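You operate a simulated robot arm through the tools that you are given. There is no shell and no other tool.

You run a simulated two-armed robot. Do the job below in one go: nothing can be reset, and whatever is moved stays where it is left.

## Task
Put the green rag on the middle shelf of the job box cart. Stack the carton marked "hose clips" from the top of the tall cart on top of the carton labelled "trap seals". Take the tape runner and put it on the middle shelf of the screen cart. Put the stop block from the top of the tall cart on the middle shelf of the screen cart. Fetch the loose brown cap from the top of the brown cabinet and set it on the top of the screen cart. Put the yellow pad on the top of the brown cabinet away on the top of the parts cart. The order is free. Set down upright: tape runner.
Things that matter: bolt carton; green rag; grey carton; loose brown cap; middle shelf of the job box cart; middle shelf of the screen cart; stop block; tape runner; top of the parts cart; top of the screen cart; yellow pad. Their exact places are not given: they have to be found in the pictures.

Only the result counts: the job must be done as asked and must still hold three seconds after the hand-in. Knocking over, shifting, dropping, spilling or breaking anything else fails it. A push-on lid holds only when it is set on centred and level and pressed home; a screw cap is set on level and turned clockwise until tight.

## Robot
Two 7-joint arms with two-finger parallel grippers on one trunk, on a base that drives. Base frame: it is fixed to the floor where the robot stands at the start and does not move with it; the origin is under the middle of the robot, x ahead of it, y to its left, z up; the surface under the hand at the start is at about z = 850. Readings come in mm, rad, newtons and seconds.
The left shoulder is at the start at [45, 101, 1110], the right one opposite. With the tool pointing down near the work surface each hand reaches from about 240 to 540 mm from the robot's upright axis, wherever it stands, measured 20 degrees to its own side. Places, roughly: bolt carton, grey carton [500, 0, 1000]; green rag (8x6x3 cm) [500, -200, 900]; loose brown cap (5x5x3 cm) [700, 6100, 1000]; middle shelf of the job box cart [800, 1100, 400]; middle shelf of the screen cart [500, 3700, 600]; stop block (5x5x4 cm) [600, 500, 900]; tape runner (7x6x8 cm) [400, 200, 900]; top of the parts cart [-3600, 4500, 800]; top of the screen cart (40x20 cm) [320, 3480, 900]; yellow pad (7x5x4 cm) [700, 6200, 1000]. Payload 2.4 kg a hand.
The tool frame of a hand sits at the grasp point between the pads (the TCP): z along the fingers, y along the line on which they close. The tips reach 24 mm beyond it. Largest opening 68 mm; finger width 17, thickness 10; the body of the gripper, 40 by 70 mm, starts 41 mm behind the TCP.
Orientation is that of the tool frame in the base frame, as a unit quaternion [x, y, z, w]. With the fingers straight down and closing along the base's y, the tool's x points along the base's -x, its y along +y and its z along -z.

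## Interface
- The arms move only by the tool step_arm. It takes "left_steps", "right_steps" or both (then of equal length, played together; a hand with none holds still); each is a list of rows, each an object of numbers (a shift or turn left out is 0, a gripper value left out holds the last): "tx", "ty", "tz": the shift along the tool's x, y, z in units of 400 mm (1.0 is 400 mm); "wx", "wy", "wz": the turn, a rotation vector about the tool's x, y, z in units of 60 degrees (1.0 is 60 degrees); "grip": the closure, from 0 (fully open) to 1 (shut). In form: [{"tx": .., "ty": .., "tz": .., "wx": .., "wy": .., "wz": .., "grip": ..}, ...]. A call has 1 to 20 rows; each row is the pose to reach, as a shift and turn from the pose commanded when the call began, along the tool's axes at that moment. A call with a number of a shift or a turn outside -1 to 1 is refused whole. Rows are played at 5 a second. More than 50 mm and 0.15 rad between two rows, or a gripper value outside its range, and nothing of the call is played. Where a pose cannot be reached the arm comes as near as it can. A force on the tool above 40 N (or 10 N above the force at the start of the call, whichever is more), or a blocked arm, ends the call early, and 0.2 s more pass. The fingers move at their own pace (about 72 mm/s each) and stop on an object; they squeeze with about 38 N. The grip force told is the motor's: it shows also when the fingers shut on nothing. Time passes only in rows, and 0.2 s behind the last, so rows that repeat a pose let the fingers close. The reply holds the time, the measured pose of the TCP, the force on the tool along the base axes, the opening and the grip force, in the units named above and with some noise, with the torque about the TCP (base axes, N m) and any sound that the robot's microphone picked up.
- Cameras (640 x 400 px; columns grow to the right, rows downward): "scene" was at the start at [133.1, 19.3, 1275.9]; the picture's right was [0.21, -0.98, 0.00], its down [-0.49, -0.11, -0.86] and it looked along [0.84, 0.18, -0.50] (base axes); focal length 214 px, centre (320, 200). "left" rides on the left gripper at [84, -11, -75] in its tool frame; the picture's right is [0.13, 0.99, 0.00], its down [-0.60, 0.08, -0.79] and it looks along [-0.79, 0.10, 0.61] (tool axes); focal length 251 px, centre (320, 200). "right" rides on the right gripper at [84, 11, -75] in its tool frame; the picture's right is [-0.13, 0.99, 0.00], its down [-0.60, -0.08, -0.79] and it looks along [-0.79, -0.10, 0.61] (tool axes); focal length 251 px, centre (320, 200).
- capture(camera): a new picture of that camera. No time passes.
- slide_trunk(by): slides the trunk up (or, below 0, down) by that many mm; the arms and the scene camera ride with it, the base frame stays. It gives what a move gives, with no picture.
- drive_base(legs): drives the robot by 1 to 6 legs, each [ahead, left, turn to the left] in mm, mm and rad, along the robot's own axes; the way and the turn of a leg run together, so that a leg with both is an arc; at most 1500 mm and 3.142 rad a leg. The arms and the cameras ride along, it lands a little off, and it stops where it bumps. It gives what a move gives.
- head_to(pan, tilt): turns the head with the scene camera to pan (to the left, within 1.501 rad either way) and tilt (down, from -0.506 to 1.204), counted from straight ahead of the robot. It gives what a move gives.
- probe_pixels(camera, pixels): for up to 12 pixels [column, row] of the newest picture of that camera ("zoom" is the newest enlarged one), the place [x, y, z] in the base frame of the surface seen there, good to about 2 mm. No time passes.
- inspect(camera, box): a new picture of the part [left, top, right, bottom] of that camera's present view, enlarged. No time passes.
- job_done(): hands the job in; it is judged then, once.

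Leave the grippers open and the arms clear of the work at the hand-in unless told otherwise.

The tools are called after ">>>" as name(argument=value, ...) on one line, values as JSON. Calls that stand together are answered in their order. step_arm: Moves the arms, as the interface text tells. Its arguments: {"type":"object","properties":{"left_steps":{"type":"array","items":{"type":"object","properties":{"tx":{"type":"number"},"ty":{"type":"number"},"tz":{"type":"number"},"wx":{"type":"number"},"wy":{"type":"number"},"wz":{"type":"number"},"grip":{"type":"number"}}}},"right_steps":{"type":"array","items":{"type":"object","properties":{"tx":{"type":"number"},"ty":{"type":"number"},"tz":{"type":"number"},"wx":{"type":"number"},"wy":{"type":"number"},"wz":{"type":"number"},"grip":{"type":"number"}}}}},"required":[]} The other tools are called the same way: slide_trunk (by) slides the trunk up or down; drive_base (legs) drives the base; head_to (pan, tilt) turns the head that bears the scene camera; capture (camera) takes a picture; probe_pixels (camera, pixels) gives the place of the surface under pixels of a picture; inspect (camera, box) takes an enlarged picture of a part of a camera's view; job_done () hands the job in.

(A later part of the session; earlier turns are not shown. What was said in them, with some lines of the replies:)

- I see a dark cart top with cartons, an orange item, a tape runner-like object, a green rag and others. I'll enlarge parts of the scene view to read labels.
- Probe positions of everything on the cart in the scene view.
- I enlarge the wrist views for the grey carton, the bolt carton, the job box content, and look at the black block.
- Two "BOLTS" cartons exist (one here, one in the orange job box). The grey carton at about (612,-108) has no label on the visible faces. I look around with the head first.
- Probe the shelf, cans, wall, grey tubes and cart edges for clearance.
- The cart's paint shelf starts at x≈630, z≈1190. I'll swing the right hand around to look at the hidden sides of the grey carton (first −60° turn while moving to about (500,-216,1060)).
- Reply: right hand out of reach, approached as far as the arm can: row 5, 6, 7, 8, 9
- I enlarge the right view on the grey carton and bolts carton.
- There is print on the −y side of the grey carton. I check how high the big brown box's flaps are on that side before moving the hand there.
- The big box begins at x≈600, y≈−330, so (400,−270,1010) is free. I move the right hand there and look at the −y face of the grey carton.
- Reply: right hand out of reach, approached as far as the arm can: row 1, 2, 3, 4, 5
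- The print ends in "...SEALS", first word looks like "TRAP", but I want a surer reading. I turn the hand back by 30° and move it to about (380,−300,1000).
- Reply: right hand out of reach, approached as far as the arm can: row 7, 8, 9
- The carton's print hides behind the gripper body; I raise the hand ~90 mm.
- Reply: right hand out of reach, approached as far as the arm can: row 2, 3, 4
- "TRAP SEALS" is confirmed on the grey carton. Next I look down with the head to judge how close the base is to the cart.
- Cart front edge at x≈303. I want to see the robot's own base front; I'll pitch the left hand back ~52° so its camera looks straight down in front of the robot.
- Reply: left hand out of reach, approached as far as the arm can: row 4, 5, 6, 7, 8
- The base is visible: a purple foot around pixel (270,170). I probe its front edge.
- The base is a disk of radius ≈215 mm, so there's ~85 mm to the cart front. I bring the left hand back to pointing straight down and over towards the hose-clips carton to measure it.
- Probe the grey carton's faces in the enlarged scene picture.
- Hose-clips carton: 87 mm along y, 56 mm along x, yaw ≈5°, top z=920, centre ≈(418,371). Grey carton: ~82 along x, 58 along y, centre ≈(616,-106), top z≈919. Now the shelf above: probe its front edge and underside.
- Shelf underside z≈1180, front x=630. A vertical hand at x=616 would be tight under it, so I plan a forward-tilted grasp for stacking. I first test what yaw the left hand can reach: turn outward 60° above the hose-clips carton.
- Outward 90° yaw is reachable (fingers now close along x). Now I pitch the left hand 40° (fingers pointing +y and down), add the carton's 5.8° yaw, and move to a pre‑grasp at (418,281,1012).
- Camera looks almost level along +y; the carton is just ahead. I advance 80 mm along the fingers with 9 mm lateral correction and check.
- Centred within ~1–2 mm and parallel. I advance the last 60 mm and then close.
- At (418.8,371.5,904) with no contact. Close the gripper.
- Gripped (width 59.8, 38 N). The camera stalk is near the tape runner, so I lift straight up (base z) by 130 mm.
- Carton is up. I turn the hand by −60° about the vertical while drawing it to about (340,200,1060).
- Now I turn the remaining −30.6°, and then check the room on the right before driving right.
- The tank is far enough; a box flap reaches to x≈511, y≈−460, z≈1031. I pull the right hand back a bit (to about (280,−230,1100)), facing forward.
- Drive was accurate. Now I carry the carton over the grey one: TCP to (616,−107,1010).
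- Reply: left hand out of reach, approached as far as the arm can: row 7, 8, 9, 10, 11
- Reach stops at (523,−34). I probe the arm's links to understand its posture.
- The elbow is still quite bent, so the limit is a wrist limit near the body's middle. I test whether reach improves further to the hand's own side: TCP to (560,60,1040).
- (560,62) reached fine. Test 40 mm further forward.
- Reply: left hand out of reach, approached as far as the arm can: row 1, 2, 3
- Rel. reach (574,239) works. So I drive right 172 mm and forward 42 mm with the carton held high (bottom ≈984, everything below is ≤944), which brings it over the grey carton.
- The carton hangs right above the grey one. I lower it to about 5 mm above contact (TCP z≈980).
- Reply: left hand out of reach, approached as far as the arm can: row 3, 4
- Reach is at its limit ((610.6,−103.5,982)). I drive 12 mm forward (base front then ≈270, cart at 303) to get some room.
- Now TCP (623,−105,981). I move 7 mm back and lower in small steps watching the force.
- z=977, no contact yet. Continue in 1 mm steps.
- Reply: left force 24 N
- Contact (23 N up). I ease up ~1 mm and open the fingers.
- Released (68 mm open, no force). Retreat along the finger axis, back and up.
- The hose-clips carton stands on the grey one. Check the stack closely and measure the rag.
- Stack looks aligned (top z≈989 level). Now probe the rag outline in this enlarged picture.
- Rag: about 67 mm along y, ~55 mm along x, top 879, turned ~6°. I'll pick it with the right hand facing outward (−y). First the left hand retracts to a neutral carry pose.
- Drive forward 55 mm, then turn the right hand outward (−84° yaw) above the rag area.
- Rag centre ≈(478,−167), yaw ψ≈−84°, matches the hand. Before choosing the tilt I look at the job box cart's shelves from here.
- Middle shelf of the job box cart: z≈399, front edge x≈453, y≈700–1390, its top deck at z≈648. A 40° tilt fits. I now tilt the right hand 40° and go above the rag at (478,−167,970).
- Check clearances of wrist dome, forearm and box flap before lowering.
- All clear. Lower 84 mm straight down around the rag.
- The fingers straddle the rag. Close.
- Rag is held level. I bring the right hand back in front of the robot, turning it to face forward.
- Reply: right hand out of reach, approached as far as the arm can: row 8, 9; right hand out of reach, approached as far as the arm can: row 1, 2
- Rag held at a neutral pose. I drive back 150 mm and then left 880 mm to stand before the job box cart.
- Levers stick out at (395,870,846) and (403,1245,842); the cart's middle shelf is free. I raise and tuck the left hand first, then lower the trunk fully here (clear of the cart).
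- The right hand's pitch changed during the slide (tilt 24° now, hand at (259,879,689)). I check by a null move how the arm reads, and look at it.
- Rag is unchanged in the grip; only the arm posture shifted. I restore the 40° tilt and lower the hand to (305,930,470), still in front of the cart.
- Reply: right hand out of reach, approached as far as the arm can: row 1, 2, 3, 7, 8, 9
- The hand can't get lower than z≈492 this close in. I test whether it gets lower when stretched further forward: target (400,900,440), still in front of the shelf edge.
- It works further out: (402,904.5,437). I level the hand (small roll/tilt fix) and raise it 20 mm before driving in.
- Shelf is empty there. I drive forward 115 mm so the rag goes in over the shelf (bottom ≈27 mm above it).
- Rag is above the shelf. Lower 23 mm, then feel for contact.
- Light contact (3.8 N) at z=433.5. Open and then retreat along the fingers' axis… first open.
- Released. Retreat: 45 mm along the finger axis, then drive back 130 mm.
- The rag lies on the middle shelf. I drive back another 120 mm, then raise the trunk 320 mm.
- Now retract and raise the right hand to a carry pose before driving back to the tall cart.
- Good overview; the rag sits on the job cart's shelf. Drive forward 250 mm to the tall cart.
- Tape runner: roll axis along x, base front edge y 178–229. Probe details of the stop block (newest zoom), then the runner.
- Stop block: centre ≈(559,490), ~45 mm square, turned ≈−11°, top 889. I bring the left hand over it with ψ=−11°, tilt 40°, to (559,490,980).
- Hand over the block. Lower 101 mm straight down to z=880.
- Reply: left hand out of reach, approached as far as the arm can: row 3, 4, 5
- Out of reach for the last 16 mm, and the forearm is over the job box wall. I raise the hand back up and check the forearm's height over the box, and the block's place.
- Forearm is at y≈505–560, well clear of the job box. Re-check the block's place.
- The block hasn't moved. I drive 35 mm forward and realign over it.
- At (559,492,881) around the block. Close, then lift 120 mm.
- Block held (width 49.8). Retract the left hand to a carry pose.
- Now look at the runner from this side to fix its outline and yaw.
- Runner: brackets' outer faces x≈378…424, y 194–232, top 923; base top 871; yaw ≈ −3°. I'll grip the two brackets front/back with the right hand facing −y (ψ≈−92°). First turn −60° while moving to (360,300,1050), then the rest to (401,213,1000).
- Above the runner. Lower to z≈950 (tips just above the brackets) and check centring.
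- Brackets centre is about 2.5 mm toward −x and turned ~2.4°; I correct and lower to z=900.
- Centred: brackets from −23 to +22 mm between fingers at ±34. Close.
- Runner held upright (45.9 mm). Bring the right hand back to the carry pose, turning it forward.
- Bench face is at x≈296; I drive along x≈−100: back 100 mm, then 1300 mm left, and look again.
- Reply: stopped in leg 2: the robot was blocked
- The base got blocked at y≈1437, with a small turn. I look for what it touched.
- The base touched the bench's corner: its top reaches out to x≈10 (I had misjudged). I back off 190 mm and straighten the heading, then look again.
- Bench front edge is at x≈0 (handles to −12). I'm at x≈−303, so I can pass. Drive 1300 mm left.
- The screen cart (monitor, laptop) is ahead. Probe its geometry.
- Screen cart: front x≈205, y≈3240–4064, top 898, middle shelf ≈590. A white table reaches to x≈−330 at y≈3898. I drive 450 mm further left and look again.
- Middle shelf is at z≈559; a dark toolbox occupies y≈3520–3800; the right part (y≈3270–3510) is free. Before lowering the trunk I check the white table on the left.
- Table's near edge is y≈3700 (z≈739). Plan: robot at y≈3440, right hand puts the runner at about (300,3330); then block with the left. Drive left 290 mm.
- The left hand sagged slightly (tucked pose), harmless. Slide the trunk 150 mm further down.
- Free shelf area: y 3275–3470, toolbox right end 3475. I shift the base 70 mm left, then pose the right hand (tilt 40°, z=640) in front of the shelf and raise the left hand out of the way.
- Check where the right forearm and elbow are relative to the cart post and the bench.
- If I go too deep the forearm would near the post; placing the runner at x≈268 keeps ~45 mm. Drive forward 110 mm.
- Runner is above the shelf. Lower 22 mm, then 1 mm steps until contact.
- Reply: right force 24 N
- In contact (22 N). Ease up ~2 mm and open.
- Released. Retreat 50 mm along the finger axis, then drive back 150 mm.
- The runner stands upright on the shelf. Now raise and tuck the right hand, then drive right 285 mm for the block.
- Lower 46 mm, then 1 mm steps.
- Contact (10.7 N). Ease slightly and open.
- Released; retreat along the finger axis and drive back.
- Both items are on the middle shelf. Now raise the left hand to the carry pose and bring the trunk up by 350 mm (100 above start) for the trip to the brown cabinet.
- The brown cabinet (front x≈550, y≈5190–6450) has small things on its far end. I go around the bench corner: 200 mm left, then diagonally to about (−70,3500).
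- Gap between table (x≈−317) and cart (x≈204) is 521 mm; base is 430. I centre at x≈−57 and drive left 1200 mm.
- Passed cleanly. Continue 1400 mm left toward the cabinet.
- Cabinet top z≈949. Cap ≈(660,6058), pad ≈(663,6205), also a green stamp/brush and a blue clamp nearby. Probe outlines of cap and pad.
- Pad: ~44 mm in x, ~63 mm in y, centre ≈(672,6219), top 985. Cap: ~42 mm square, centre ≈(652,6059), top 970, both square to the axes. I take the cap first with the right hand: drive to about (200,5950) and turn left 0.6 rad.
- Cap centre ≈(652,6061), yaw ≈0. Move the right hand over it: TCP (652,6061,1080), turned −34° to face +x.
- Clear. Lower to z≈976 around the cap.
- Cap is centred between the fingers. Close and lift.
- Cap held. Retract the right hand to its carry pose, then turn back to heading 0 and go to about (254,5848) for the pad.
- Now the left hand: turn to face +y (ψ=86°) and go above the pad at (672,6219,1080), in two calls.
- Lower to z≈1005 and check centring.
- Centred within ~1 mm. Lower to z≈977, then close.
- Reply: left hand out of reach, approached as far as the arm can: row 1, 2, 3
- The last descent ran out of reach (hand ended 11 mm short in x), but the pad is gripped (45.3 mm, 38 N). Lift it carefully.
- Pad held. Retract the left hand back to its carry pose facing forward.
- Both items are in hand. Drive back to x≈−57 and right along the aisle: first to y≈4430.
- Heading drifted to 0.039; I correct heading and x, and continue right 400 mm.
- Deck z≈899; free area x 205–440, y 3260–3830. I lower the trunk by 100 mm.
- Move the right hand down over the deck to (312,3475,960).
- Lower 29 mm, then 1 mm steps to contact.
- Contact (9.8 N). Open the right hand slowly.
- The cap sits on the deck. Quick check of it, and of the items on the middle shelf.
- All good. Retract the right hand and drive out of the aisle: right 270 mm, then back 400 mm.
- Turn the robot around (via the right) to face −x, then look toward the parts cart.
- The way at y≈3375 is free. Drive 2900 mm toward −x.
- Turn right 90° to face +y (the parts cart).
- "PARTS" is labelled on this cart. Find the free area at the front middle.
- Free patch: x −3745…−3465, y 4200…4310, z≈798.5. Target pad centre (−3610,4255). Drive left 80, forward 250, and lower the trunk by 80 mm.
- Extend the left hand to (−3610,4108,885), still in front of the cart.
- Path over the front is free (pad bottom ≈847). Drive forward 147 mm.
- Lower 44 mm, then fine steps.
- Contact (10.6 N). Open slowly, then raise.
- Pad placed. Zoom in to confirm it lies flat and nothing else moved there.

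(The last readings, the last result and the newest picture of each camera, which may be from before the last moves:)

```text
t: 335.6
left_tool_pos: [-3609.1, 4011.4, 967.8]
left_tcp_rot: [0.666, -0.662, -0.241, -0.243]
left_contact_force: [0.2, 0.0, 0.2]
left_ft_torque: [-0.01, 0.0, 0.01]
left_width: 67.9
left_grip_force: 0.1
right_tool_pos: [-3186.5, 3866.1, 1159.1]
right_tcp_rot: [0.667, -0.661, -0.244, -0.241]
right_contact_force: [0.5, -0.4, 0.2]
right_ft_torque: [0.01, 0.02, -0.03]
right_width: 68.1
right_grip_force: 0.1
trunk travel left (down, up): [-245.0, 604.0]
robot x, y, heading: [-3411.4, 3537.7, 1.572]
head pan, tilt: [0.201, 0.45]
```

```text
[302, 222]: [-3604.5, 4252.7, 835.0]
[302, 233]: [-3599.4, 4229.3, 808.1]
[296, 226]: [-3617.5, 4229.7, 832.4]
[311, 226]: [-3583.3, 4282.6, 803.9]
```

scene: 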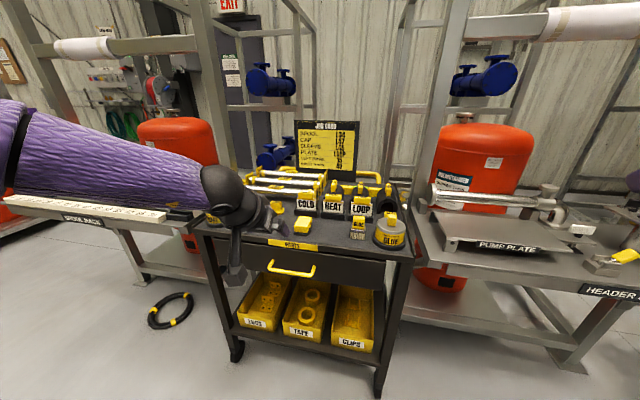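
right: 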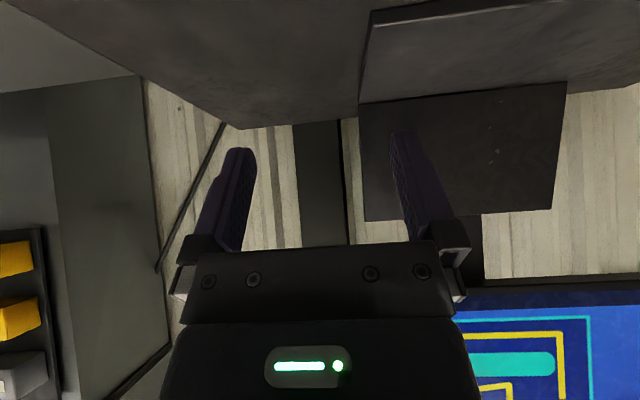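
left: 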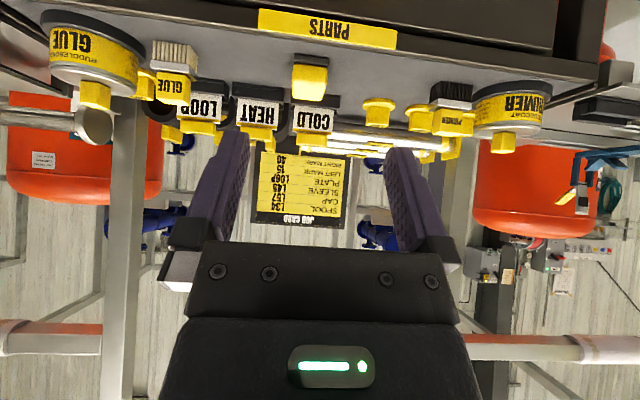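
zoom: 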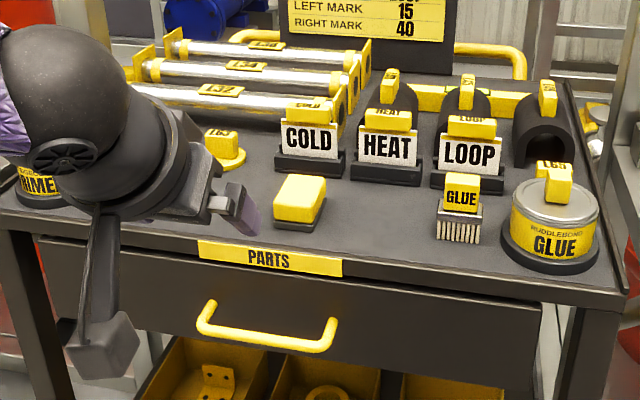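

Everything is in place: the rag is on the job box cart's middle shelf and the hose-clips carton is on the trap-seals carton. The runner stands upright beside the stop block on the screen cart's middle shelf, and the cap is on the screen cart's top. The pad lies flat on the parts cart. Both grippers are open and clear, so I hand in.

>>> job_done()

```text
The job is handed in.
```

I finished all six parts of the job and handed it in; no result came back from the judging. I checked each item in the pictures after placing it:

| Item | Where it is now | What I saw |
|---|---|---|
| Green rag | Middle shelf of the job box cart | Lying on the shelf, a little inside the front edge |
| "Hose clips" carton | On the "trap seals" carton, top of the tall cart | Stacked square and level; I read the "trap seals" label on the grey carton's side |
| Tape runner | Middle shelf of the screen cart | Standing upright, right of the toolbox |
| Stop block | Middle shelf of the screen cart | Flat, between the runner and the toolbox |
| Loose brown cap | Top of the screen cart | Flat, in front of the laptop, about (313, 3477) |
| Yellow pad | Top of the parts cart | Flat at the front middle, touching nothing |

- **Bump:** the base touched the corner of the long workbench once on the way to the screen cart and stopped. The bench corner measured the same place afterwards, and the things on it looked undisturbed.
- **Pad slid when gripped:** the yellow pad slid about 11 mm on the cabinet top when the fingers closed, because that reach fell short. Nothing else there moved.

I last saw the carton stack and the rag in pictures taken partway through, and did not go back to them at the end. Both grippers were open and clear at the hand-in.
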